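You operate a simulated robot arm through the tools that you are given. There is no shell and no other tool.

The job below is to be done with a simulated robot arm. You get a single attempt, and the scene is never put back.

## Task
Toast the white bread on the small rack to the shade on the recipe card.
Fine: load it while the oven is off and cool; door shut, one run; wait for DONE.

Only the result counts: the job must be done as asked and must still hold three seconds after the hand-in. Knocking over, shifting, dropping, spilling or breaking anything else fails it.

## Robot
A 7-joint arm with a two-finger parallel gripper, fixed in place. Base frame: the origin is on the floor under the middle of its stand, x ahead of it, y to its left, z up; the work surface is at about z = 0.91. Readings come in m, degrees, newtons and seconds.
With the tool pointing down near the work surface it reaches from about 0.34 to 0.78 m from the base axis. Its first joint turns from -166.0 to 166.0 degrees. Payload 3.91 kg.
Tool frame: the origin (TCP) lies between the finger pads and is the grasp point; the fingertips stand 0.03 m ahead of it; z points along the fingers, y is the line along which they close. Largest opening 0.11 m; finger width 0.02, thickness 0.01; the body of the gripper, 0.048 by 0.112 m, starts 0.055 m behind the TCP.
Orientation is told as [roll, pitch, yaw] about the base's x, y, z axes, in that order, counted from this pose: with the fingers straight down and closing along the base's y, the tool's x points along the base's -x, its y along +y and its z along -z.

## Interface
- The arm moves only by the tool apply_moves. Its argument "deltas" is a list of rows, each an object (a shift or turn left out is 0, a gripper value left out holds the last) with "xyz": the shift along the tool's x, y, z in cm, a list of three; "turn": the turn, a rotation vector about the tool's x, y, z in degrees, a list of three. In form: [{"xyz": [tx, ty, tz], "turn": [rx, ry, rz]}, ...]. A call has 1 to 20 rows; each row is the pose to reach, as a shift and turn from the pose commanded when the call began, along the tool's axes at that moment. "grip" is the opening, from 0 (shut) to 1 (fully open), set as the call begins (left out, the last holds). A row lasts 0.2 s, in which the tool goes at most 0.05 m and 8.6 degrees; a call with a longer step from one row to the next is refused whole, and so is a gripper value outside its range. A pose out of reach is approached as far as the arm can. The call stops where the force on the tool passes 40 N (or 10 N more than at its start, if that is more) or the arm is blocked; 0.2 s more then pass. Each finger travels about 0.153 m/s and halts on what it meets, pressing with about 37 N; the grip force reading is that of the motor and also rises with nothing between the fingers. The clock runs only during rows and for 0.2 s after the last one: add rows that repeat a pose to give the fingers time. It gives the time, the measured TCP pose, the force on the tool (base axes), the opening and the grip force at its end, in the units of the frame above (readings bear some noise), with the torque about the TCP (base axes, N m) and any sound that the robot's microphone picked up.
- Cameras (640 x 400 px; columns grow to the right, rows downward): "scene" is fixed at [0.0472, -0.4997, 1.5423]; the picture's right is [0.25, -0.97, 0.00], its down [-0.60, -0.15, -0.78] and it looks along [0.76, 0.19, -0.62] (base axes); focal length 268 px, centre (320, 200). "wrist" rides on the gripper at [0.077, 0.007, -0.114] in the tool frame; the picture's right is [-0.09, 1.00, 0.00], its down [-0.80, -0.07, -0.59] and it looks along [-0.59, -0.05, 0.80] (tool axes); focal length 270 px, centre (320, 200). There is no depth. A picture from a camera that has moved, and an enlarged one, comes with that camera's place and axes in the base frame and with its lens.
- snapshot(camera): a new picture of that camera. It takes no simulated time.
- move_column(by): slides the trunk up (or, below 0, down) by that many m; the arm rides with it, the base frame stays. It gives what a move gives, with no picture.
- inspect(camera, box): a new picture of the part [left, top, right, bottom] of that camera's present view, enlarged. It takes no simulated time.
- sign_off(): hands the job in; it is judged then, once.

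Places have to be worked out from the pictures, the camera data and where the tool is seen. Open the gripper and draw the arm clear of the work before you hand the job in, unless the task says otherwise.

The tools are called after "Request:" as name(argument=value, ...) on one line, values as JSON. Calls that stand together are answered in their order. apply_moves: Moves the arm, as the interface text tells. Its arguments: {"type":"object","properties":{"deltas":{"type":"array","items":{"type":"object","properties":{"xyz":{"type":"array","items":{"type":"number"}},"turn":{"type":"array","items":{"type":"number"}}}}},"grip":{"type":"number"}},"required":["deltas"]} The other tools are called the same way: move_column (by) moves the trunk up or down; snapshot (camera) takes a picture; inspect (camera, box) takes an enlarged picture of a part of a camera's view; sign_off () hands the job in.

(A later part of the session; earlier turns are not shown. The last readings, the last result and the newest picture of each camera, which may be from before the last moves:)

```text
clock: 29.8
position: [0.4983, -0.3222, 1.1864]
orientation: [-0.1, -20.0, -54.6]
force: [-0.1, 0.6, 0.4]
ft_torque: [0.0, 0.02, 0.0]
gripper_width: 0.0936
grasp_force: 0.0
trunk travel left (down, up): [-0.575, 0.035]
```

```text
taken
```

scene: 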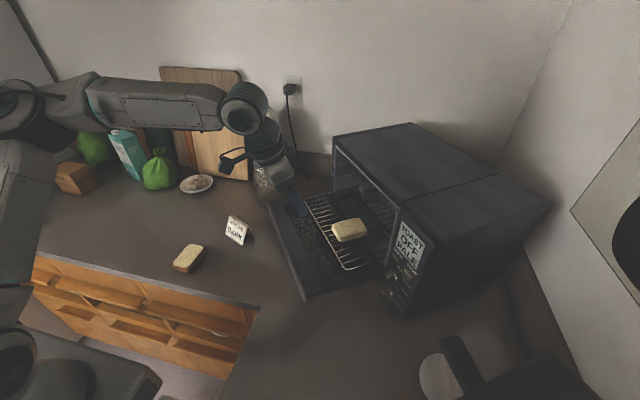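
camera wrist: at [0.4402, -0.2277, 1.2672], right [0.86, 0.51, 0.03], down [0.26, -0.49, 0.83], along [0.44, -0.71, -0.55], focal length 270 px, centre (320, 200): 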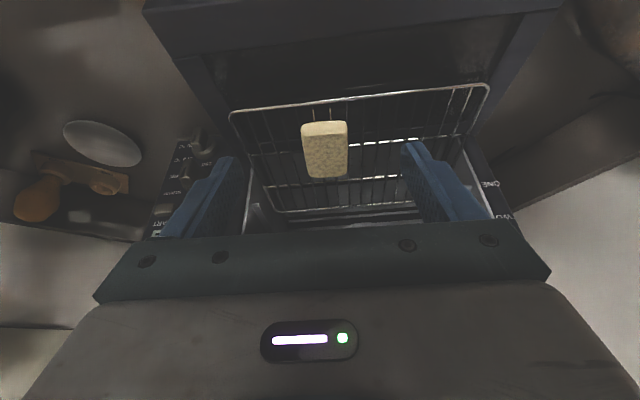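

The bread sits on the rack by itself. Before closing the door I need the door lip and handle geometry, so I'll back off and look at it from low in front.

Request:
apply_moves(deltas=[{"xyz": [3.9, 0.3, 0.8], "turn": [0, -5.3, 0]}, {"xyz": [7.7, 0.7, 2.0], "turn": [0, -10.7, 0]}, {"xyz": [11.6, 1.0, 4.0], "turn": [0, -16, 0]}, {"xyz": [15.0, 1.4, 6.4], "turn": [0, -21.3, 0]}, {"xyz": [17.5, 1.7, 8.8], "turn": [0, -26.7, 0]}, {"xyz": [19.3, 2.1, 10.6], "turn": [0, -32, 0]}, {"xyz": [19.3, 2.1, 10.6], "turn": [0, -32, 0]}])

Request:
snapshot(camera="wrist")

Request:
snapshot(camera="scene")

```text
clock: 31.4
position: [0.4314, -0.189, 1.0185]
orientation: [-0.3, -51.9, -54.4]
force: [-0.5, 0.8, -1.2]
ft_torque: [0.0, 0.02, 0.06]
gripper_width: 0.0936
grasp_force: 0.1
trunk travel left (down, up): [-0.575, 0.035]
```

```text
taken
camera wrist: at [0.3593, -0.0735, 1.0293], right [0.84, 0.53, 0.07], down [-0.04, -0.06, 1.0], along [0.54, -0.84, -0.03], focal length 270 px, centre (320, 200)
```

wrist: 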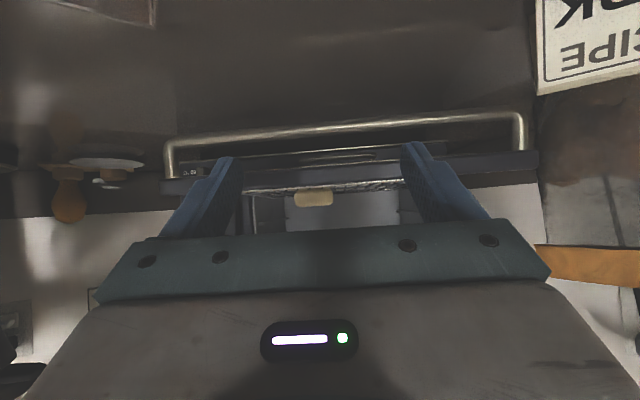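

```text
taken
```

scene: 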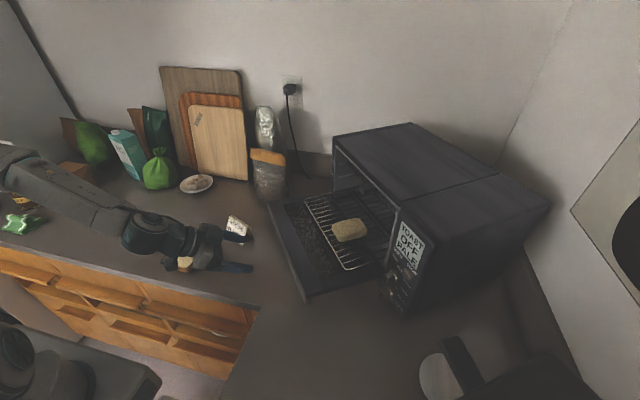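

The handle is a bar hanging off the door front. Enlarging it.

Request:
inspect(camera="wrist", box=[140, 90, 560, 240])

Request:
inspect(camera="wrist", box=[140, 90, 260, 220])

Request:
inspect(camera="wrist", box=[460, 90, 560, 200])

```text
1.52 times, centred on (350, 165) of wrist
camera zoom: at [0.3593, -0.0735, 1.0293], right [0.84, 0.53, 0.07], down [-0.04, -0.06, 1.0], along [0.54, -0.84, -0.03], focal length 412 px, centre (274, 253)
```

zoom: 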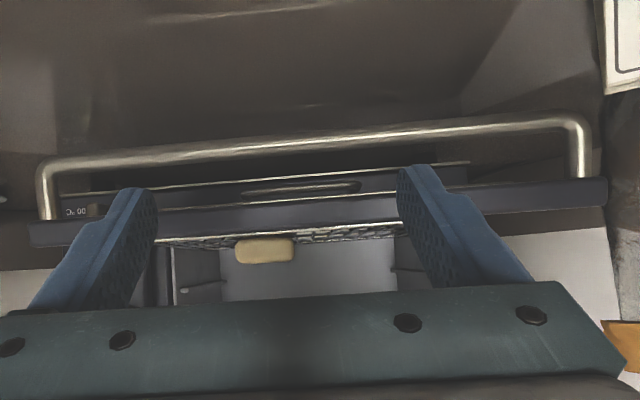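

```text
3.08 times, centred on (200, 155) of wrist
camera zoom: at [0.3593, -0.0735, 1.0293], right [0.84, 0.53, 0.07], down [-0.04, -0.06, 1.0], along [0.54, -0.84, -0.03], focal length 832 px, centre (689, 338)
```

zoom: 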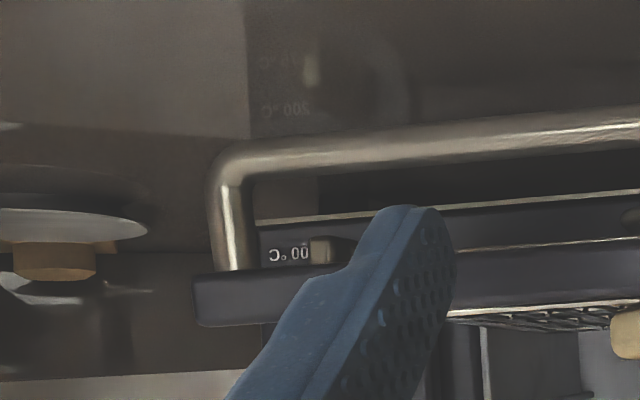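

```text
3.64 times, centred on (510, 145) of wrist
camera zoom: at [0.3593, -0.0735, 1.0293], right [0.84, 0.53, 0.07], down [-0.04, -0.06, 1.0], along [0.54, -0.84, -0.03], focal length 983 px, centre (-371, 400)
```

zoom: 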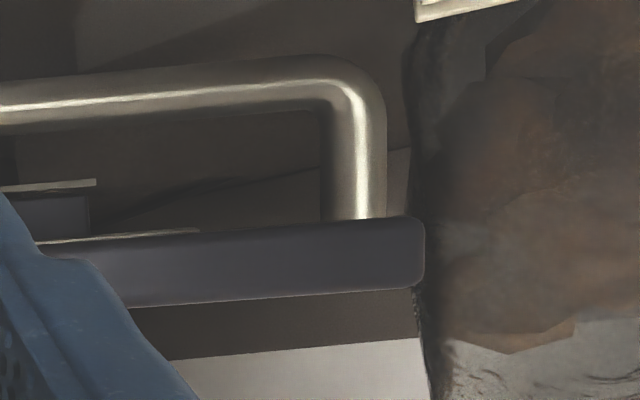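

The handle bar (about 12 mm thick) hangs below the door lip, near f≈0.53, z≈0.95, spanning u from -0.42 to -0.09. My plan is to grip the bar with the fingers above and below it and swing the door up along its arc, so I'll roll the tool -90° here and narrow the opening.

Request:
apply_moves(deltas=[{"turn": [0, 0, -8.2]}, {"turn": [0, 0, -16.4]}, {"turn": [0, 0, -24.6]}, {"turn": [0, 0, -32.8]}, {"turn": [0, 0, -41]}, {"turn": [0, 0, -49.2]}, {"turn": [0, 0, -57.4]}, {"turn": [0, 0, -65.6]}, {"turn": [0, 0, -73.8]}, {"turn": [0, 0, -82]}, {"turn": [0, 0, -90]}, {"turn": [0, 0, -90]}], grip=0.3)

Request:
snapshot(camera="wrist")

Request:
snapshot(camera="scene")

```text
clock: 34.0
position: [0.4305, -0.1907, 1.0194]
orientation: [-52.1, 0.0, 35.5]
force: [-0.7, 0.5, -0.4]
ft_torque: [-0.01, 0.01, -0.01]
gripper_width: 0.0333
grasp_force: 0.0
trunk travel left (down, up): [-0.575, 0.035]
```

```text
taken
camera wrist: at [0.3146, -0.1586, 1.0846], right [-0.29, 0.55, -0.79], down [0.41, 0.81, 0.42], along [0.87, -0.2, -0.45], focal length 270 px, centre (320, 200)
```

wrist: 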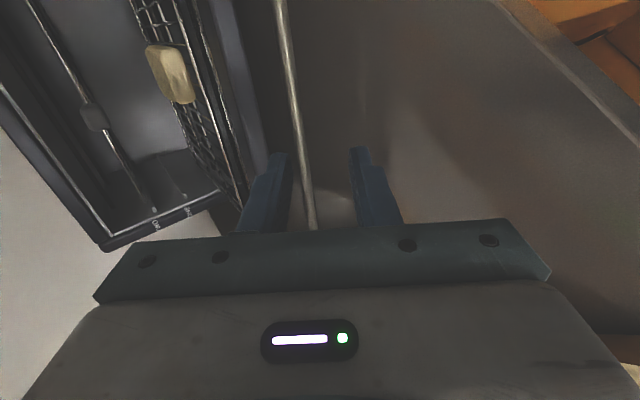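

```text
taken
```

scene: 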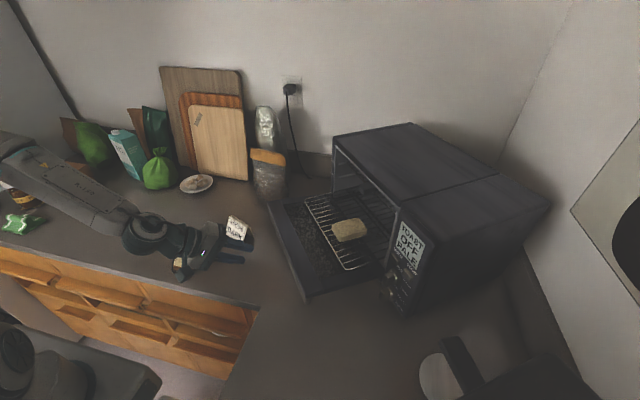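

The bar is now seen passing between the fingers, and three views put it at f≈0.534, z≈0.950. I'll shift so the tool axis points straight at the bar and advance to about 7 cm short of it.

Request:
apply_moves(deltas=[{"xyz": [0, -1.2, 1.5]}, {"xyz": [0, -2.45, 3.1]}, {"xyz": [0, -2.45, 4.62]}, {"xyz": [0, -2.45, 4.62]}])

Request:
snapshot(camera="wrist")

Request:
inspect(camera="wrist", box=[200, 0, 420, 240])

```text
clock: 35.0
position: [0.4593, -0.2328, 1.0106]
orientation: [-52.0, 0.0, 35.5]
force: [-0.7, -0.3, -0.1]
ft_torque: [0.03, 0.01, -0.01]
gripper_width: 0.0333
grasp_force: 0.1
trunk travel left (down, up): [-0.575, 0.035]
```

```text
taken
camera wrist: at [0.3441, -0.2011, 1.0752], right [-0.28, 0.55, -0.79], down [0.41, 0.81, 0.42], along [0.87, -0.2, -0.45], focal length 270 px, centre (320, 200)
```

wrist: 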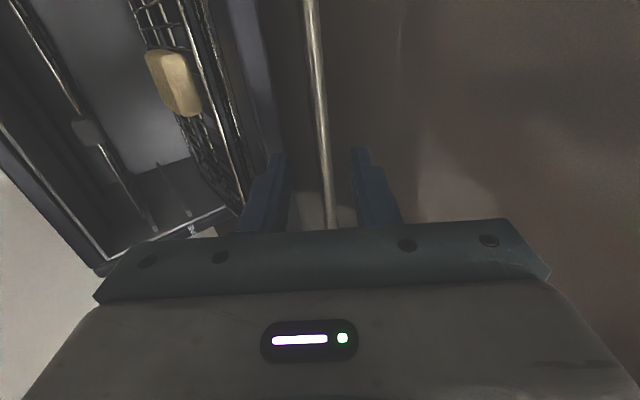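

```text
1.67 times, centred on (310, 120) of wrist
camera zoom: at [0.3441, -0.2011, 1.0752], right [-0.28, 0.55, -0.79], down [0.41, 0.81, 0.42], along [0.87, -0.2, -0.45], focal length 450 px, centre (337, 333)
```

zoom: 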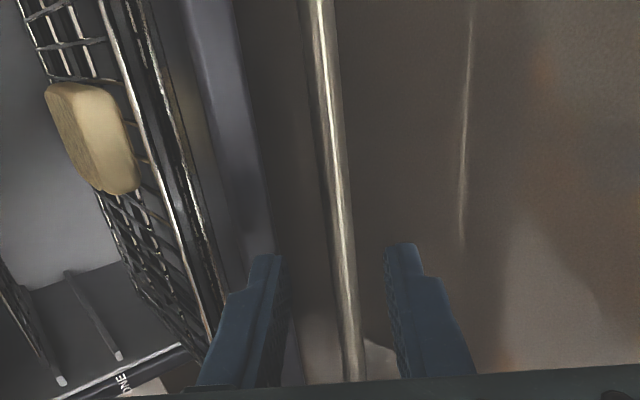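

The tool axis now passes through the bar. I'll narrow the opening to about 25 mm and advance 8 cm so the fingertips straddle the bar.

Request:
apply_moves(deltas=[{"xyz": [0, 0.2, 1.5]}, {"xyz": [0, 0.2, 3.0]}, {"xyz": [0, 0.2, 4.5]}, {"xyz": [0, 0.2, 5.5]}, {"xyz": [0, 0.2, 6.0]}, {"xyz": [0, 0.2, 6.0]}], grip=0.23)

Request:
snapshot(camera="wrist")

Request:
inspect(camera="wrist", box=[220, 60, 420, 240])

Request:
inspect(camera="scene", box=[180, 180, 360, 320])

```text
clock: 36.4
position: [0.4857, -0.2693, 0.972]
orientation: [-52.0, 0.1, 35.4]
force: [0.1, 0.5, -0.6]
ft_torque: [0.02, -0.02, -0.02]
gripper_width: 0.0253
grasp_force: 0.1
trunk travel left (down, up): [-0.575, 0.035]
```

```text
taken
camera wrist: at [0.3697, -0.2369, 1.0371], right [-0.28, 0.55, -0.79], down [0.41, 0.81, 0.42], along [0.87, -0.2, -0.45], focal length 270 px, centre (320, 200)
```

wrist: 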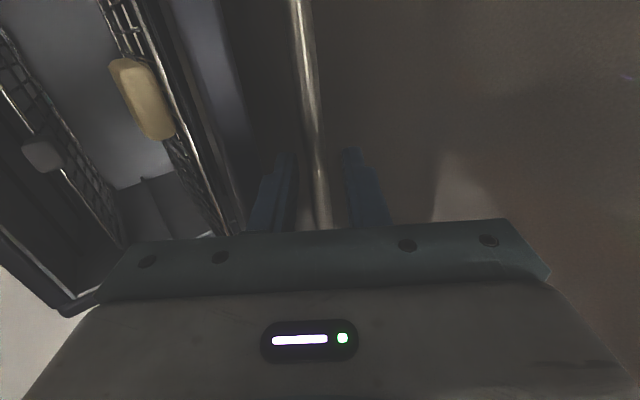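

```text
2.22 times, centred on (320, 150) of wrist
camera zoom: at [0.3697, -0.2369, 1.0371], right [-0.28, 0.55, -0.79], down [0.41, 0.81, 0.42], along [0.87, -0.2, -0.45], focal length 601 px, centre (320, 311)
```

zoom: 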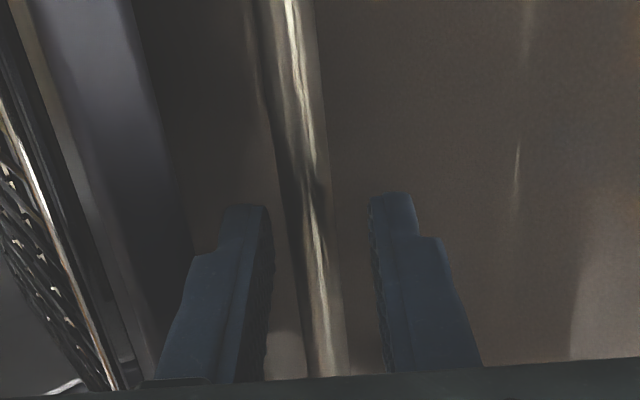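

```text
2.86 times, centred on (270, 250) of scene
camera zoom: at [0.0472, -0.4997, 1.5423], right [0.25, -0.97, 0.0], down [-0.6, -0.15, -0.78], along [0.76, 0.19, -0.62], focal length 766 px, centre (463, 57)
```

zoom: 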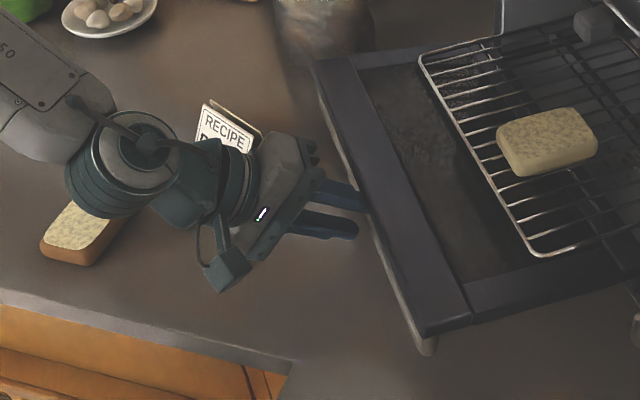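

The bar lies between the finger lines, about 9 mm beyond the tips. Advancing 2 cm more so the tips pass it.

Request:
apply_moves(deltas=[{"xyz": [0, -0.05, 0.7]}, {"xyz": [0, -0.1, 1.4]}, {"xyz": [0, -0.1, 2.0]}, {"xyz": [0, -0.1, 2.0]}])

Request:
inspect(camera="wrist", box=[220, 60, 420, 240])

```text
clock: 37.0
position: [0.4871, -0.272, 0.9704]
orientation: [-52.4, -0.1, 35.4]
force: [-21.4, 28.1, 22.9]
ft_torque: [-0.79, -0.83, 0.36]
gripper_width: 0.0242
grasp_force: 0.1
trunk travel left (down, up): [-0.575, 0.035]
stopped in row 2: the force on the tool passed its limit at 47 N (the readings are from after the stop); the commanded pose is now the measured one
```

```text
2.22 times, centred on (320, 150) of wrist
camera zoom: at [0.3715, -0.2394, 1.0344], right [-0.28, 0.55, -0.79], down [0.41, 0.81, 0.42], along [0.87, -0.2, -0.45], focal length 601 px, centre (320, 311)
```

zoom: 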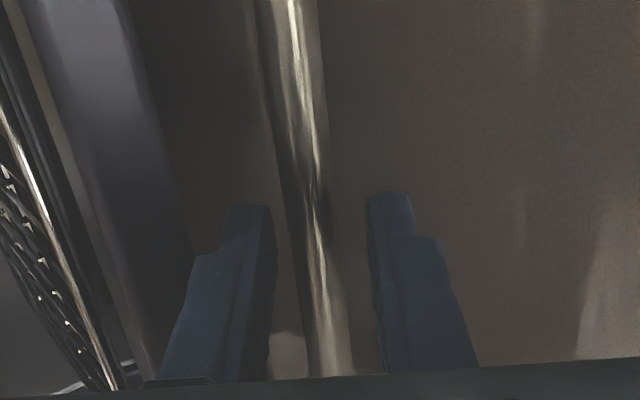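

The tool stopped: an axial force with its lever about 2.7 cm toward the upper side means the upper finger's step hit the door lip. I'll back off and flatten the approach from 38° to 24° below horizontal, which follows the door plane better, with a slightly narrower opening.

Request:
apply_moves(deltas=[{"xyz": [0, 0, -1.5]}, {"xyz": [0, 0.6, -2.26], "turn": [5, 0, 0]}, {"xyz": [0, 1.19, -2.26], "turn": [10, 0, 0]}, {"xyz": [0, 1.19, -2.26], "turn": [14, 0, 0]}, {"xyz": [0, 1.19, -2.26], "turn": [14, 0, 0]}], grip=0.2)

Request:
snapshot(camera="wrist")

Request:
inspect(camera="wrist", box=[220, 60, 420, 240])

Request:
snapshot(camera="scene")

```text
clock: 38.2
position: [0.4765, -0.2565, 0.9703]
orientation: [-66.1, 0.0, 35.1]
force: [1.3, 1.4, -0.1]
ft_torque: [0.0, 0.0, -0.02]
gripper_width: 0.0221
grasp_force: 0.1
trunk travel left (down, up): [-0.575, 0.035]
```

```text
taken
camera wrist: at [0.3529, -0.2139, 1.0108], right [-0.16, 0.38, -0.91], down [0.36, 0.88, 0.31], along [0.92, -0.28, -0.28], focal length 270 px, centre (320, 200)
```

wrist: 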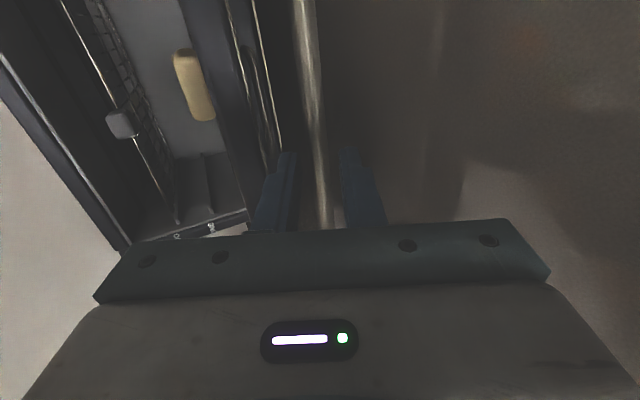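

```text
2.22 times, centred on (320, 150) of wrist
camera zoom: at [0.3529, -0.2139, 1.0108], right [-0.16, 0.38, -0.91], down [0.36, 0.88, 0.31], along [0.92, -0.28, -0.28], focal length 601 px, centre (320, 311)
```

zoom: 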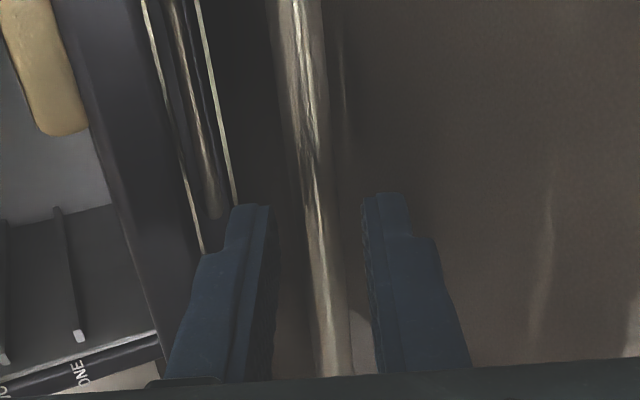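

```text
taken
```

scene: 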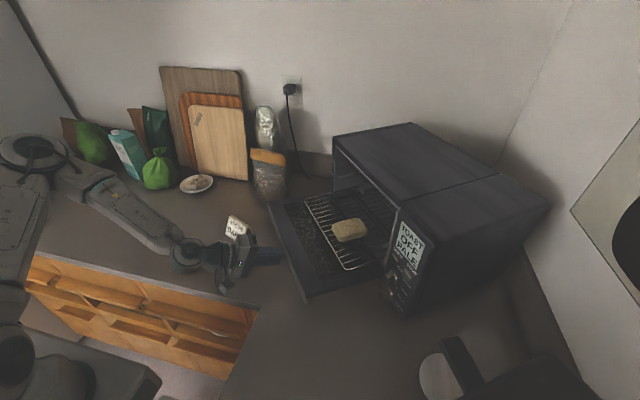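

The arm hides the brown bread in the scene view; I'll check that area closely before going on.

Request:
inspect(camera="scene", box=[130, 190, 310, 310])

```text
3.33 times, centred on (220, 250) of scene
camera zoom: at [0.0472, -0.4997, 1.5423], right [0.25, -0.97, 0.0], down [-0.6, -0.15, -0.78], along [0.76, 0.19, -0.62], focal length 893 px, centre (653, 33)
```

zoom: 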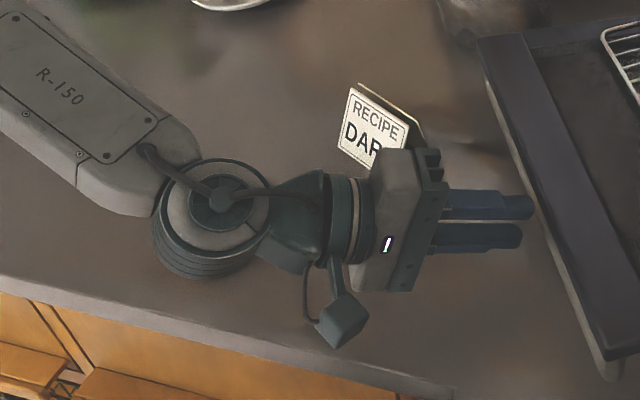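

The wrist is well above and away from the brown bread. The bar is now about 22 mm beyond the tips and nearly centred, so I'll advance 3.4 cm with a 1.5 mm upward correction.

Request:
apply_moves(deltas=[{"xyz": [0, -0.1, 0.8]}, {"xyz": [0, -0.15, 1.6]}, {"xyz": [0, -0.15, 2.4]}, {"xyz": [0, -0.15, 3.0]}, {"xyz": [0, -0.15, 3.4]}, {"xyz": [0, -0.15, 3.4]}])

Request:
snapshot(camera="wrist")

Request:
inspect(camera="wrist", box=[220, 60, 420, 240])

```text
clock: 39.6
position: [0.4937, -0.2805, 0.9577]
orientation: [-66.0, 0.0, 35.3]
force: [0.3, -0.5, 0.4]
ft_torque: [0.01, -0.02, 0.0]
gripper_width: 0.0221
grasp_force: 0.0
trunk travel left (down, up): [-0.575, 0.035]
```

```text
taken
camera wrist: at [0.371, -0.2391, 0.9985], right [-0.16, 0.38, -0.91], down [0.36, 0.88, 0.31], along [0.92, -0.28, -0.28], focal length 270 px, centre (320, 200)
```

wrist: 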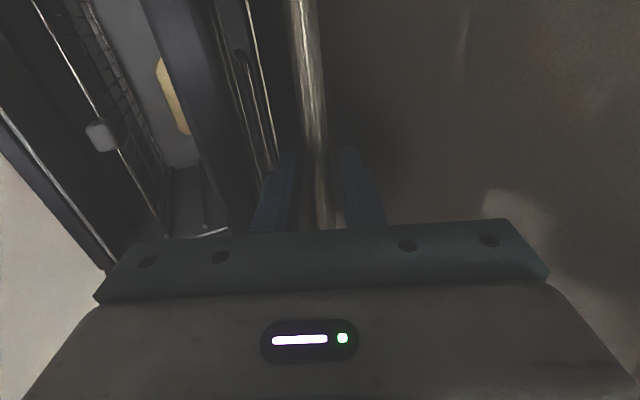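

```text
2.22 times, centred on (320, 150) of wrist
camera zoom: at [0.371, -0.2391, 0.9985], right [-0.16, 0.38, -0.91], down [0.36, 0.88, 0.31], along [0.92, -0.28, -0.28], focal length 601 px, centre (320, 311)
```

zoom: 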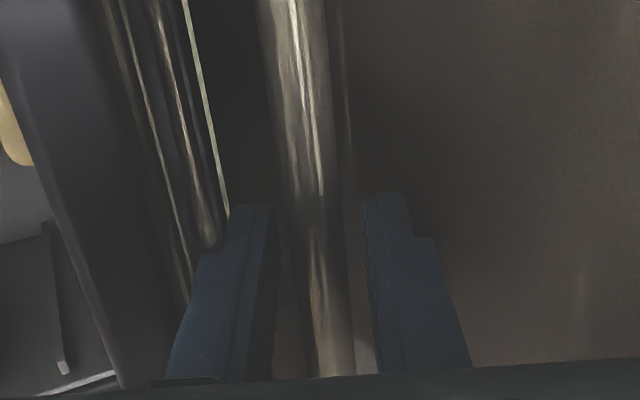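

No contact, and geometry says the bar is now about 1 cm inside the fingertips. Closing on the bar.

Request:
apply_moves(deltas=[{"xyz": [0, 0, 0]}, {"xyz": [0, 0, 0]}, {"xyz": [0, 0, 0]}], grip=0.0)

Request:
inspect(camera="wrist", box=[220, 60, 420, 240])

```text
clock: 40.4
position: [0.4936, -0.2816, 0.9592]
orientation: [-66.2, 0.0, 35.3]
force: [3.0, -3.4, 6.5]
ft_torque: [-0.53, 0.48, 0.24]
gripper_width: 0.0136
grasp_force: 44.8
trunk travel left (down, up): [-0.575, 0.035]
```

```text
2.22 times, centred on (320, 150) of wrist
camera zoom: at [0.3712, -0.2394, 0.999], right [-0.16, 0.38, -0.91], down [0.36, 0.88, 0.31], along [0.92, -0.28, -0.28], focal length 601 px, centre (320, 311)
```

zoom: 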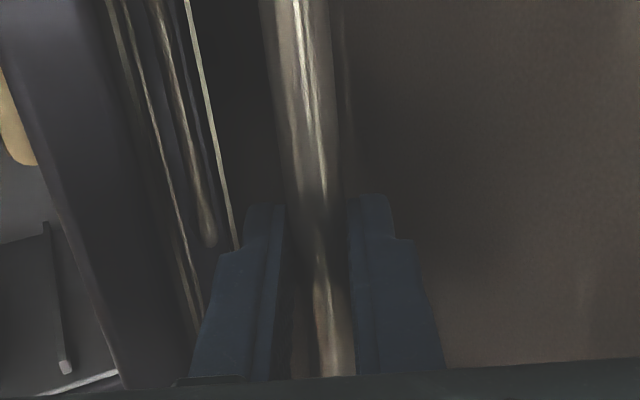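

The bar is gripped (13.6 mm). It sits at about f=0.534, z=0.951 with the hinge near (0.73, 0.93), so I'll test a small lift of about 5° of door swing along the tangent.

Request:
apply_moves(deltas=[{"xyz": [0, -0.4, -0.1]}, {"xyz": [0, -0.8, -0.2]}, {"xyz": [0, -1.2, -0.32]}, {"xyz": [0, -1.66, -0.45]}, {"xyz": [0, -1.66, -0.45]}])

Request:
snapshot(camera="scene")

```text
clock: 41.6
position: [0.4943, -0.2814, 0.975]
orientation: [-65.9, 0.1, 35.2]
force: [-18.6, 15.6, -8.1]
ft_torque: [-0.04, 0.76, 0.07]
gripper_width: 0.0138
grasp_force: 45.0
trunk travel left (down, up): [-0.575, 0.035]
```

```text
taken
```

scene: 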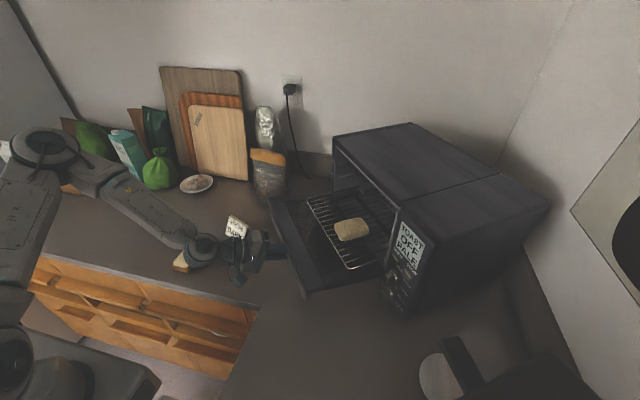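

The door is lifting with the handle, but it pushes back about 23 N in -f, so the real arc is steeper than I assumed and the hinge is higher. I'll continue mostly straight up with less inward motion.

Request:
apply_moves(deltas=[{"xyz": [0, -0.3, -0.25]}, {"xyz": [0, -0.65, -0.4]}, {"xyz": [0, -1.0, -0.57]}, {"xyz": [0, -1.32, -0.73]}, {"xyz": [0, -1.32, -0.73]}])

```text
clock: 42.8
position: [0.4943, -0.2822, 0.99]
orientation: [-66.3, 0.0, 35.3]
force: [-10.3, 7.1, -4.2]
ft_torque: [-0.18, 0.6, 0.45]
gripper_width: 0.0136
grasp_force: 45.1
trunk travel left (down, up): [-0.575, 0.035]
```

Force is down to about 12 N and the door follows well. I'll take a larger step of about 10° along the arc with the hinge taken at (0.73, 0.96).

Request:
apply_moves(deltas=[{"xyz": [0, -0.66, -0.2]}, {"xyz": [0, -1.32, -0.38]}, {"xyz": [0, -1.98, -0.55]}, {"xyz": [0, -2.64, -0.7]}, {"xyz": [0, -3.29, -0.84]}, {"xyz": [0, -3.29, -0.84]}])

Request:
snapshot(camera="scene")

```text
clock: 44.2
position: [0.4972, -0.2866, 1.0243]
orientation: [-66.1, 0.1, 35.3]
force: [-3.1, 0.4, -4.4]
ft_torque: [-0.18, 0.58, 0.31]
gripper_width: 0.0137
grasp_force: 45.6
trunk travel left (down, up): [-0.575, 0.035]
```

```text
taken
```

scene: 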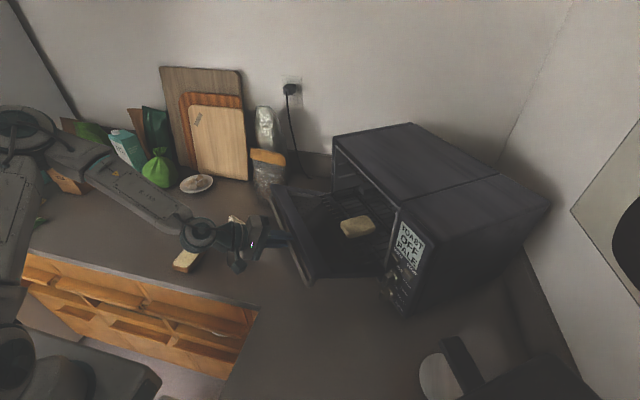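

Forces are near zero, and the door is lifting and already nudging the rack in with the bread on it. Next is about 15° more along the arc.

Request:
apply_moves(deltas=[{"xyz": [0, -0.86, -0.07]}, {"xyz": [0, -1.72, -0.11]}, {"xyz": [0, -2.58, -0.13]}, {"xyz": [0, -3.44, -0.11]}, {"xyz": [0, -4.3, -0.05]}, {"xyz": [0, -5.16, 0.04]}, {"xyz": [0, -5.16, 0.04]}])

Request:
snapshot(camera="scene")

Request:
snapshot(camera="wrist")

```text
clock: 45.8
position: [0.5095, -0.302, 1.0729]
orientation: [-66.3, -0.1, 35.4]
force: [-12.9, 21.1, 7.3]
ft_torque: [-0.13, 0.25, 0.96]
gripper_width: 0.0135
grasp_force: 45.7
trunk travel left (down, up): [-0.575, 0.035]
```

```text
taken
```

scene: 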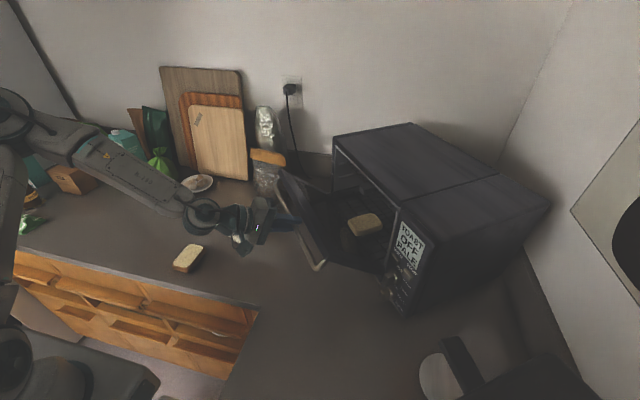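

```text
taken
camera wrist: at [0.3866, -0.2601, 1.1126], right [-0.16, 0.38, -0.91], down [0.35, 0.88, 0.3], along [0.92, -0.27, -0.27], focal length 270 px, centre (320, 200)
```

wrist: 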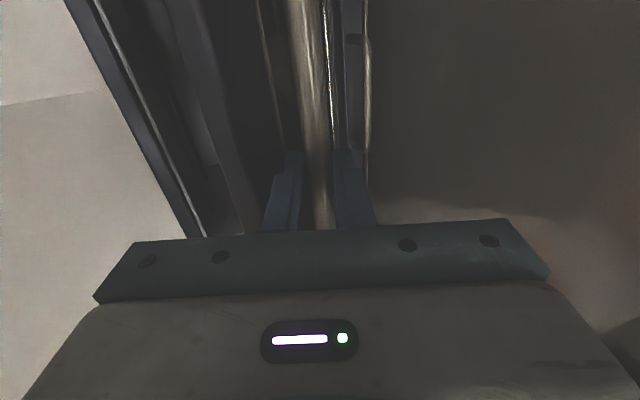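

The door pushes back about 25 N, mostly radially outward, so the real swing radius is larger. Refitting the arc puts the hinge near (0.76, 0.961); I'll correct and continue about 10°.

Request:
apply_moves(deltas=[{"xyz": [0, -0.2, -0.28]}, {"xyz": [0, -1.0, -0.22]}, {"xyz": [0, -1.8, -0.13]}, {"xyz": [0, -2.6, -0.03]}, {"xyz": [0, -3.4, 0.07]}, {"xyz": [0, -4.05, 0.15]}, {"xyz": [0, -4.05, 0.15]}])

Request:
snapshot(camera="scene")

```text
clock: 47.4
position: [0.5221, -0.3191, 1.1064]
orientation: [-66.0, 0.0, 35.3]
force: [11.0, -2.6, -12.8]
ft_torque: [-0.09, 0.47, 0.43]
gripper_width: 0.0135
grasp_force: 45.1
trunk travel left (down, up): [-0.575, 0.035]
```

```text
taken
```

scene: 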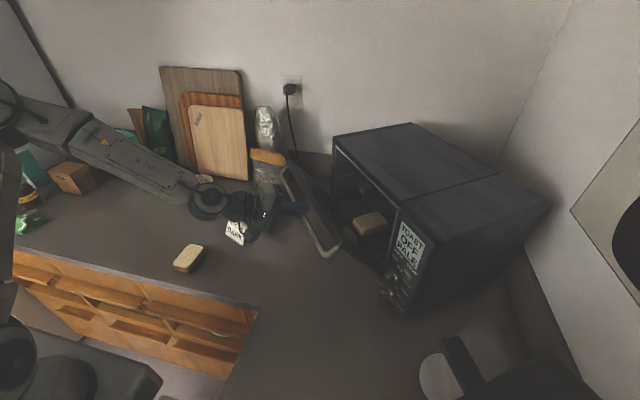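

Now the door pulls inward about 14 N, so the hinge refits to (0.74, 0.9645) with r≈0.206. The door has turned about 44° and I continue another 15°.

Request:
apply_moves(deltas=[{"xyz": [0, -0.5, 0.38]}, {"xyz": [0, -1.2, 0.65]}, {"xyz": [0, -1.8, 0.95]}, {"xyz": [0, -2.4, 1.27]}, {"xyz": [0, -3.0, 1.6]}, {"xyz": [0, -3.6, 1.92]}, {"xyz": [0, -4.2, 2.23]}, {"xyz": [0, -4.79, 2.52]}, {"xyz": [0, -4.79, 2.52]}])

Request:
snapshot(camera="scene")

Request:
snapshot(camera="wrist")

```text
clock: 49.4
position: [0.5469, -0.3514, 1.1421]
orientation: [-66.2, 0.0, 35.5]
force: [1.5, 15.3, 10.4]
ft_torque: [-0.25, 0.31, 0.47]
gripper_width: 0.0135
grasp_force: 45.3
trunk travel left (down, up): [-0.575, 0.035]
```

```text
taken
```

scene: 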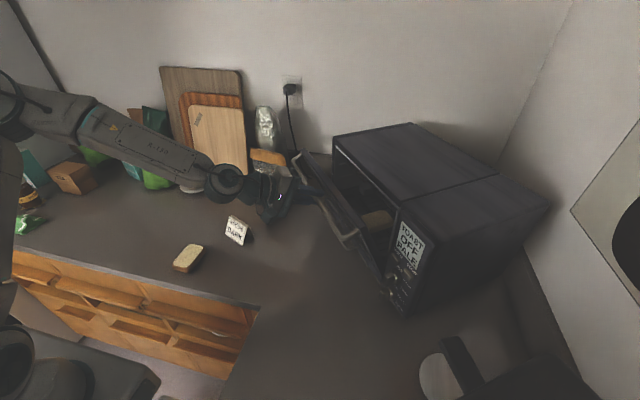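

```text
taken
camera wrist: at [0.4231, -0.309, 1.1824], right [-0.16, 0.38, -0.91], down [0.35, 0.88, 0.3], along [0.92, -0.27, -0.28], focal length 270 px, centre (320, 200)
```

wrist: 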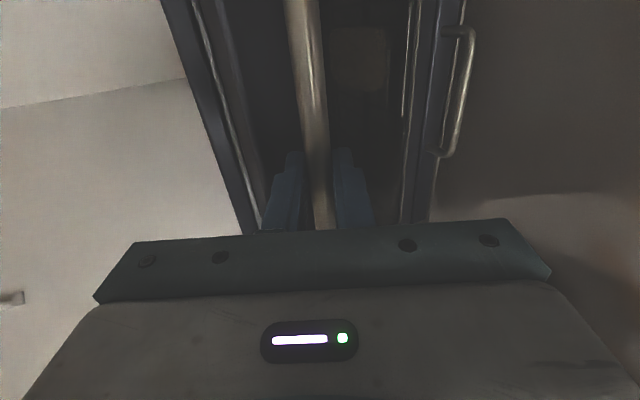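

The door is about 22° from closed and the bread is visible inside. I'll correct 1.5 mm outward and continue another 12°.

Request:
apply_moves(deltas=[{"xyz": [0, -0.2, -0.1]}, {"xyz": [0, -0.8, 0.35]}, {"xyz": [0, -1.35, 0.72]}, {"xyz": [0, -1.91, 1.11]}, {"xyz": [0, -2.45, 1.55]}, {"xyz": [0, -3.0, 2.02]}, {"xyz": [0, -3.57, 2.52]}, {"xyz": [0, -3.57, 2.52]}])

Request:
snapshot(camera="scene")

Request:
snapshot(camera="wrist")

```text
clock: 51.2
position: [0.5677, -0.3815, 1.163]
orientation: [-66.2, 0.1, 35.3]
force: [11.4, 12.8, 3.2]
ft_torque: [-0.09, 0.16, 0.73]
gripper_width: 0.0136
grasp_force: 45.0
trunk travel left (down, up): [-0.575, 0.035]
```

```text
taken
```

scene: 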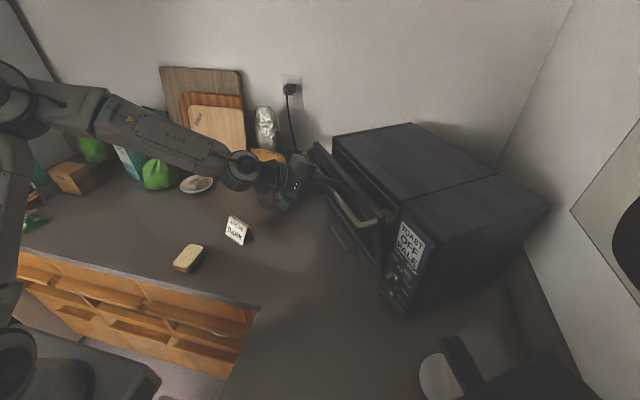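

```text
taken
camera wrist: at [0.4456, -0.3392, 1.2038], right [-0.16, 0.38, -0.91], down [0.35, 0.88, 0.3], along [0.92, -0.27, -0.28], focal length 270 px, centre (320, 200)
```

wrist: 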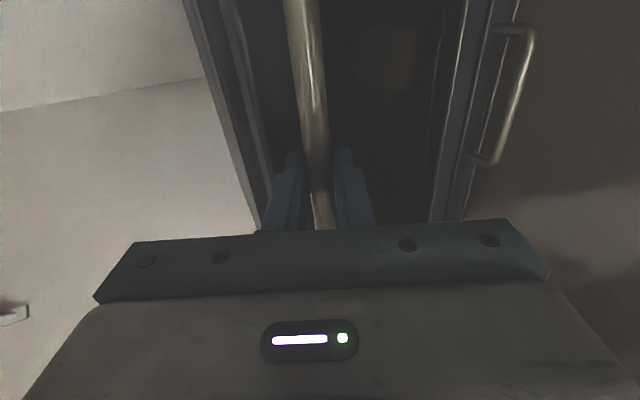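

Near closed, about 11° left, with a modest sideways force that I'll relieve. I continue with small steps.

Request:
apply_moves(deltas=[{"xyz": [-0.15, -0.3, 0.3]}, {"xyz": [-0.15, -0.7, 0.65]}, {"xyz": [-0.15, -1.1, 1.1]}, {"xyz": [-0.15, -1.46, 1.55]}, {"xyz": [-0.15, -1.46, 1.55]}])

Request:
inspect(camera="scene", box=[260, 110, 440, 320])

```text
clock: 52.4
position: [0.5801, -0.3968, 1.1703]
orientation: [-66.2, 0.0, 35.3]
force: [7.8, 12.8, 8.7]
ft_torque: [-0.44, 0.55, -0.12]
gripper_width: 0.0136
grasp_force: 44.8
trunk travel left (down, up): [-0.575, 0.035]
```

```text
1.90 times, centred on (350, 215) of scene
camera zoom: at [0.0472, -0.4997, 1.5423], right [0.25, -0.97, 0.0], down [-0.6, -0.15, -0.78], along [0.76, 0.19, -0.62], focal length 510 px, centre (263, 171)
```

zoom: 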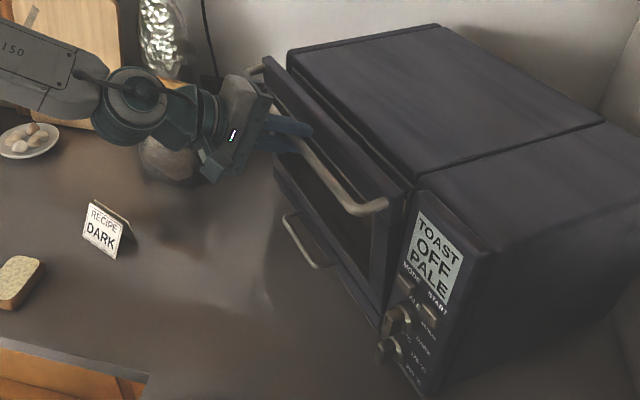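

Almost shut. I'll continue about 6° more, gently, until the force shows the closed stop.

Request:
apply_moves(deltas=[{"xyz": [-0.12, -0.35, 0.35]}, {"xyz": [-0.12, -0.7, 0.75]}, {"xyz": [-0.12, -1.05, 1.2]}, {"xyz": [-0.12, -1.43, 1.67]}, {"xyz": [-0.12, -1.43, 1.67]}])

Request:
inspect(camera="scene", box=[260, 110, 440, 320])

```text
clock: 53.6
position: [0.5943, -0.4153, 1.1772]
orientation: [-66.2, 0.1, 35.4]
force: [6.5, 6.7, 2.3]
ft_torque: [-0.31, 0.53, 0.03]
gripper_width: 0.0133
grasp_force: 44.7
trunk travel left (down, up): [-0.575, 0.035]
```

```text
1.90 times, centred on (350, 215) of scene
camera zoom: at [0.0472, -0.4997, 1.5423], right [0.25, -0.97, 0.0], down [-0.6, -0.15, -0.78], along [0.76, 0.19, -0.62], focal length 510 px, centre (263, 171)
```

zoom: 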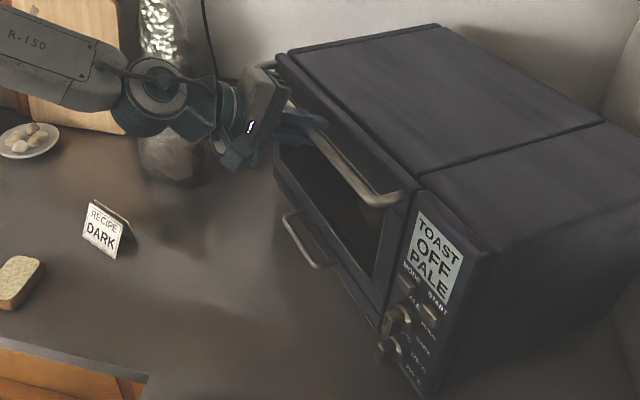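

It looks nearly flush with no stop force yet. I'll push about 1 cm more inward.

Request:
apply_moves(deltas=[{"xyz": [-0.05, -0.15, 0.2]}, {"xyz": [-0.08, -0.3, 0.42]}, {"xyz": [-0.08, -0.45, 0.63]}, {"xyz": [-0.08, -0.59, 0.83]}, {"xyz": [-0.08, -0.59, 0.83]}])

Request:
inspect(camera="scene", box=[260, 110, 440, 320])

```text
clock: 54.4
position: [0.5943, -0.4162, 1.1764]
orientation: [-65.7, 0.2, 35.3]
force: [-20.2, 31.0, 4.7]
ft_torque: [-0.05, 0.25, 0.58]
gripper_width: 0.0136
grasp_force: 45.1
trunk travel left (down, up): [-0.575, 0.035]
stopped in row 3: the force on the tool passed its limit at 44 N (the readings are from after the stop); the commanded pose is now the measured one
```

```text
1.90 times, centred on (350, 215) of scene
camera zoom: at [0.0472, -0.4997, 1.5423], right [0.25, -0.97, 0.0], down [-0.6, -0.15, -0.78], along [0.76, 0.19, -0.62], focal length 510 px, centre (263, 171)
```

zoom: 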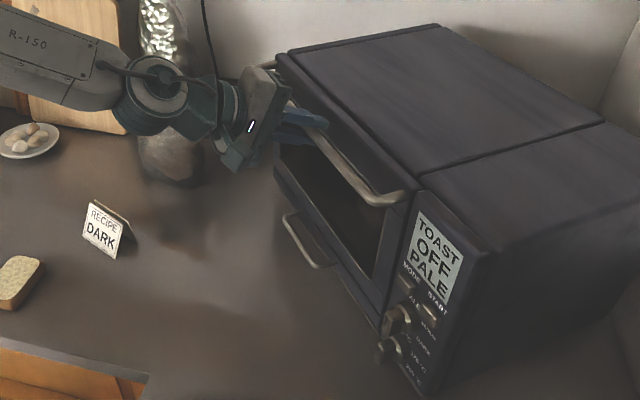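

A 37 N stop force in -f: the door is at its closed stop, or blocked. I'll check the gap around the door closely.

Request:
inspect(camera="scene", box=[320, 130, 420, 200])

Request:
inspect(camera="scene", box=[360, 180, 440, 310])

Request:
snapshot(camera="wrist")

```text
5.71 times, centred on (370, 165) of scene
camera zoom: at [0.0472, -0.4997, 1.5423], right [0.25, -0.97, 0.0], down [-0.6, -0.15, -0.78], along [0.76, 0.19, -0.62], focal length 1531 px, centre (34, 400)
```

zoom: 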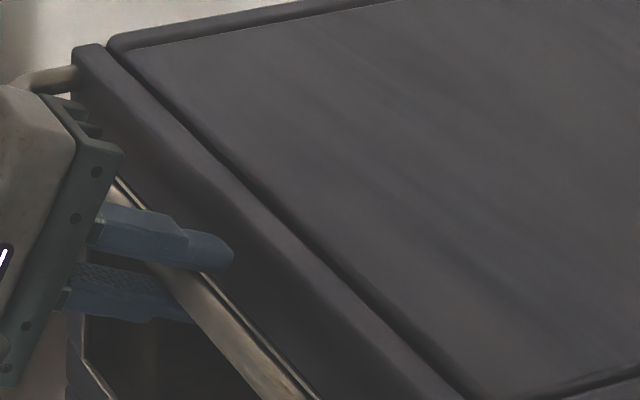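

```text
3.08 times, centred on (400, 245) of scene
camera zoom: at [0.0472, -0.4997, 1.5423], right [0.25, -0.97, 0.0], down [-0.6, -0.15, -0.78], along [0.76, 0.19, -0.62], focal length 824 px, centre (74, 62)
```

zoom: 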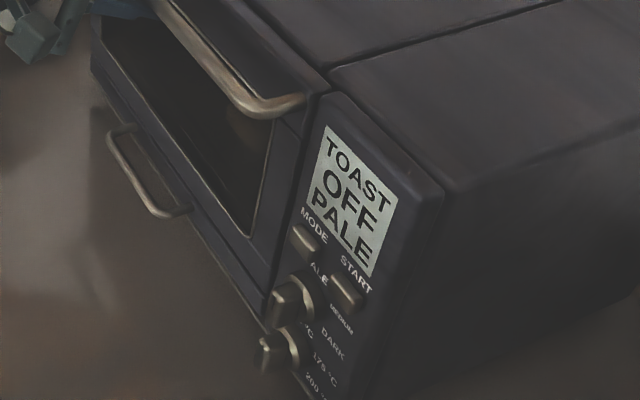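

```text
taken
camera wrist: at [0.4713, -0.3731, 1.2181], right [-0.17, 0.38, -0.91], down [0.36, 0.88, 0.31], along [0.92, -0.27, -0.28], focal length 270 px, centre (320, 200)
```

wrist: 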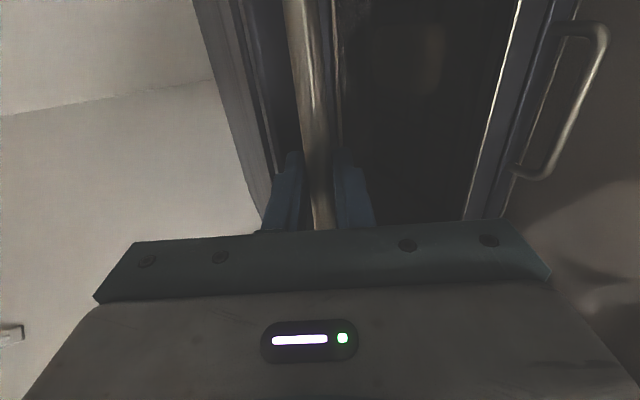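

The door frame is flush with the panel and the gap along the top is uniform, so it is shut. I'll open the fingers slightly around the bar and check that the door stays.

Request:
apply_moves(deltas=[{"xyz": [0, 0, 0]}, {"xyz": [0, 0, 0]}, {"xyz": [0, 0, 0]}], grip=0.21)

Request:
inspect(camera="scene", box=[260, 110, 440, 320])

Request:
inspect(camera="wrist", box=[220, 60, 420, 240])

```text
clock: 55.2
position: [0.5964, -0.4224, 1.1737]
orientation: [-65.6, 0.0, 35.1]
force: [0.3, -0.7, -0.5]
ft_torque: [0.03, 0.0, -0.01]
gripper_width: 0.0231
grasp_force: 0.1
trunk travel left (down, up): [-0.575, 0.035]
```

```text
1.90 times, centred on (350, 215) of scene
camera zoom: at [0.0472, -0.4997, 1.5423], right [0.25, -0.97, 0.0], down [-0.6, -0.15, -0.78], along [0.76, 0.19, -0.62], focal length 510 px, centre (263, 171)
```

zoom: 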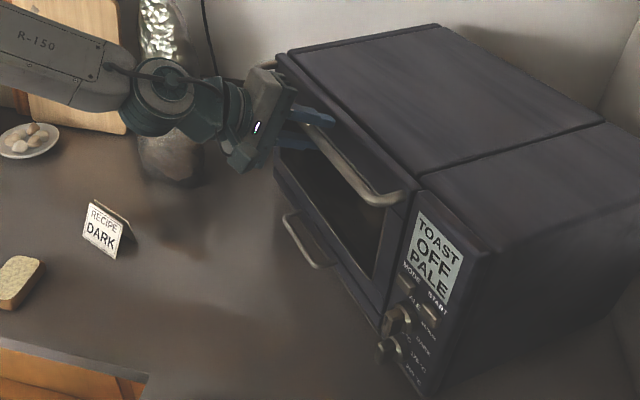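

```text
2.22 times, centred on (320, 150) of wrist
camera zoom: at [0.4736, -0.379, 1.2156], right [-0.17, 0.39, -0.91], down [0.36, 0.88, 0.31], along [0.92, -0.28, -0.29], focal length 601 px, centre (320, 311)
```

zoom: 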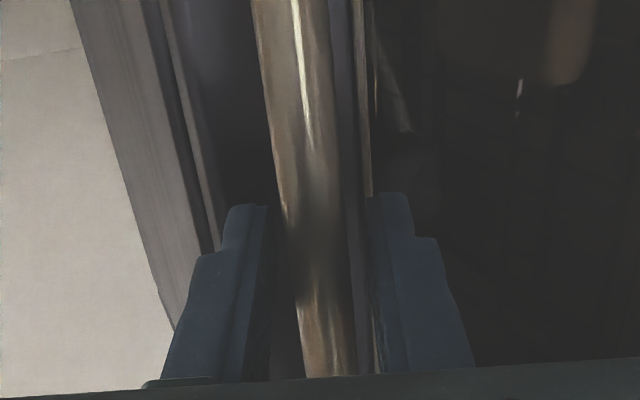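

The fingers are free of the bar and the door holds shut. Retreating straight back along the tool axis.

Request:
apply_moves(deltas=[{"xyz": [0, 0, -1]}, {"xyz": [0, 0, -2.5]}, {"xyz": [0, 0, -5]}, {"xyz": [0, 0, -8]}, {"xyz": [0, 0, -11]}, {"xyz": [0, 0, -14]}, {"xyz": [0, 0, -14]}])

Request:
snapshot(camera="scene")

Request:
snapshot(camera="wrist")

```text
clock: 56.8
position: [0.5217, -0.3184, 1.2321]
orientation: [-65.7, 0.1, 35.0]
force: [1.2, -1.1, 0.2]
ft_torque: [-0.01, -0.05, -0.03]
gripper_width: 0.023
grasp_force: 0.0
trunk travel left (down, up): [-0.575, 0.035]
```

```text
taken
```

scene: 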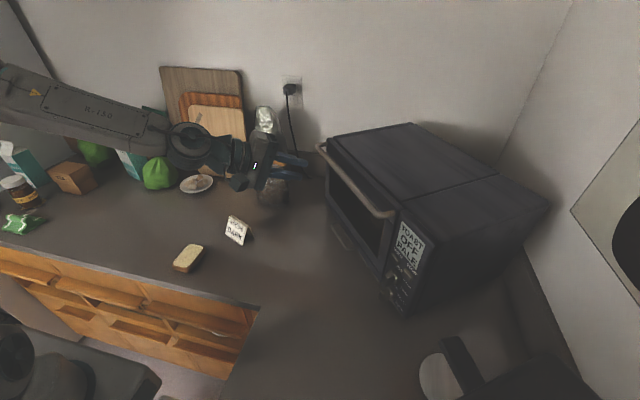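

```text
taken
camera wrist: at [0.3992, -0.2747, 1.2725], right [-0.17, 0.39, -0.91], down [0.36, 0.88, 0.31], along [0.92, -0.28, -0.29], focal length 270 px, centre (320, 200)
```

wrist: 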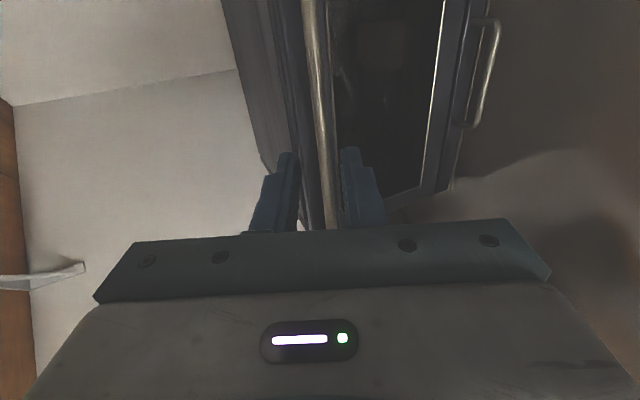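

The door stays shut with the arm away. Now to the panel: I'll move in front of it while rolling another -90° so the fingers will close horizontally across the vertical knob bar, camera on top.

Request:
apply_moves(deltas=[{"xyz": [1.9, 0.94, 0.13], "turn": [0, 0, -8.2]}, {"xyz": [3.8, 1.88, 0.25], "turn": [0, 0, -16.4]}, {"xyz": [5.7, 2.82, 0.38], "turn": [0, 0, -24.5]}, {"xyz": [7.6, 3.76, 0.5], "turn": [0, 0, -32.7]}, {"xyz": [9.5, 4.7, 0.63], "turn": [0, 0, -40.9]}, {"xyz": [11.5, 5.64, 0.75], "turn": [0, 0, -49.1]}, {"xyz": [13.4, 6.58, 0.88], "turn": [0, 0, -57.3]}, {"xyz": [15.3, 7.52, 1.0], "turn": [0, 0, -65.5]}, {"xyz": [17.2, 8.46, 1.13], "turn": [0, 0, -73.6]}, {"xyz": [19.1, 9.4, 1.25], "turn": [0, 0, -81.8]}, {"xyz": [21.0, 10.34, 1.38], "turn": [0, 0, -90]}, {"xyz": [21.0, 10.34, 1.38], "turn": [0, 0, -90]}], grip=0.3)

Request:
snapshot(camera="wrist")

Request:
snapshot(camera="scene")

```text
clock: 59.4
position: [0.3334, -0.414, 1.1333]
orientation: [0.5, 65.5, 125.6]
force: [-0.4, 0.5, 0.1]
ft_torque: [-0.03, 0.0, 0.01]
gripper_width: 0.033
grasp_force: 0.0
trunk travel left (down, up): [-0.575, 0.035]
```

```text
taken
camera wrist: at [0.2877, -0.3581, 1.2497], right [-0.84, -0.54, -0.08], down [-0.45, 0.75, -0.48], along [0.32, -0.37, -0.87], focal length 270 px, centre (320, 200)
```

wrist: 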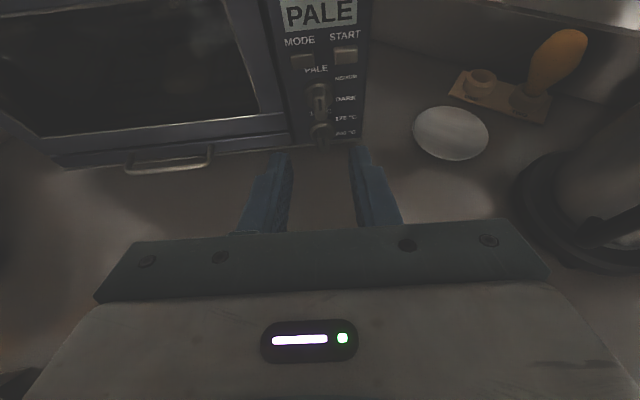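

```text
taken
```

scene: 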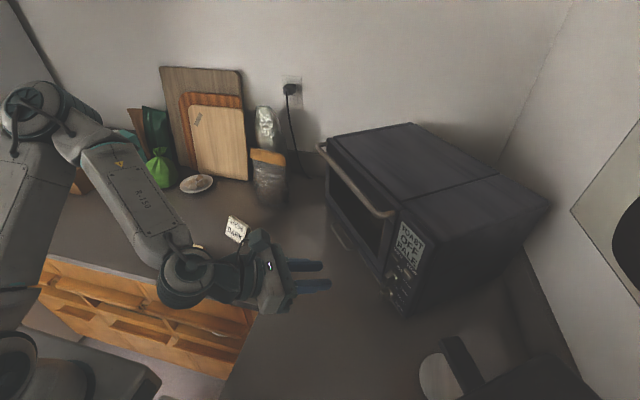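

In front of the panel with the camera on top. I'll enlarge the knob area to fix its position.

Request:
inspect(camera="wrist", box=[260, 0, 400, 150])

```text
2.67 times, centred on (330, 75) of wrist
camera zoom: at [0.2877, -0.3581, 1.2497], right [-0.84, -0.54, -0.08], down [-0.45, 0.75, -0.48], along [0.32, -0.37, -0.87], focal length 721 px, centre (293, 533)
```

zoom: 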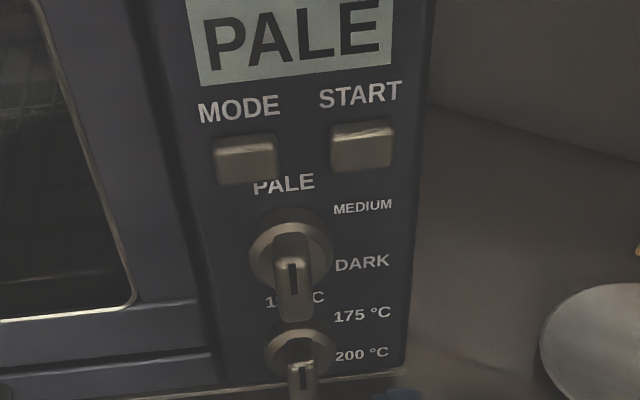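

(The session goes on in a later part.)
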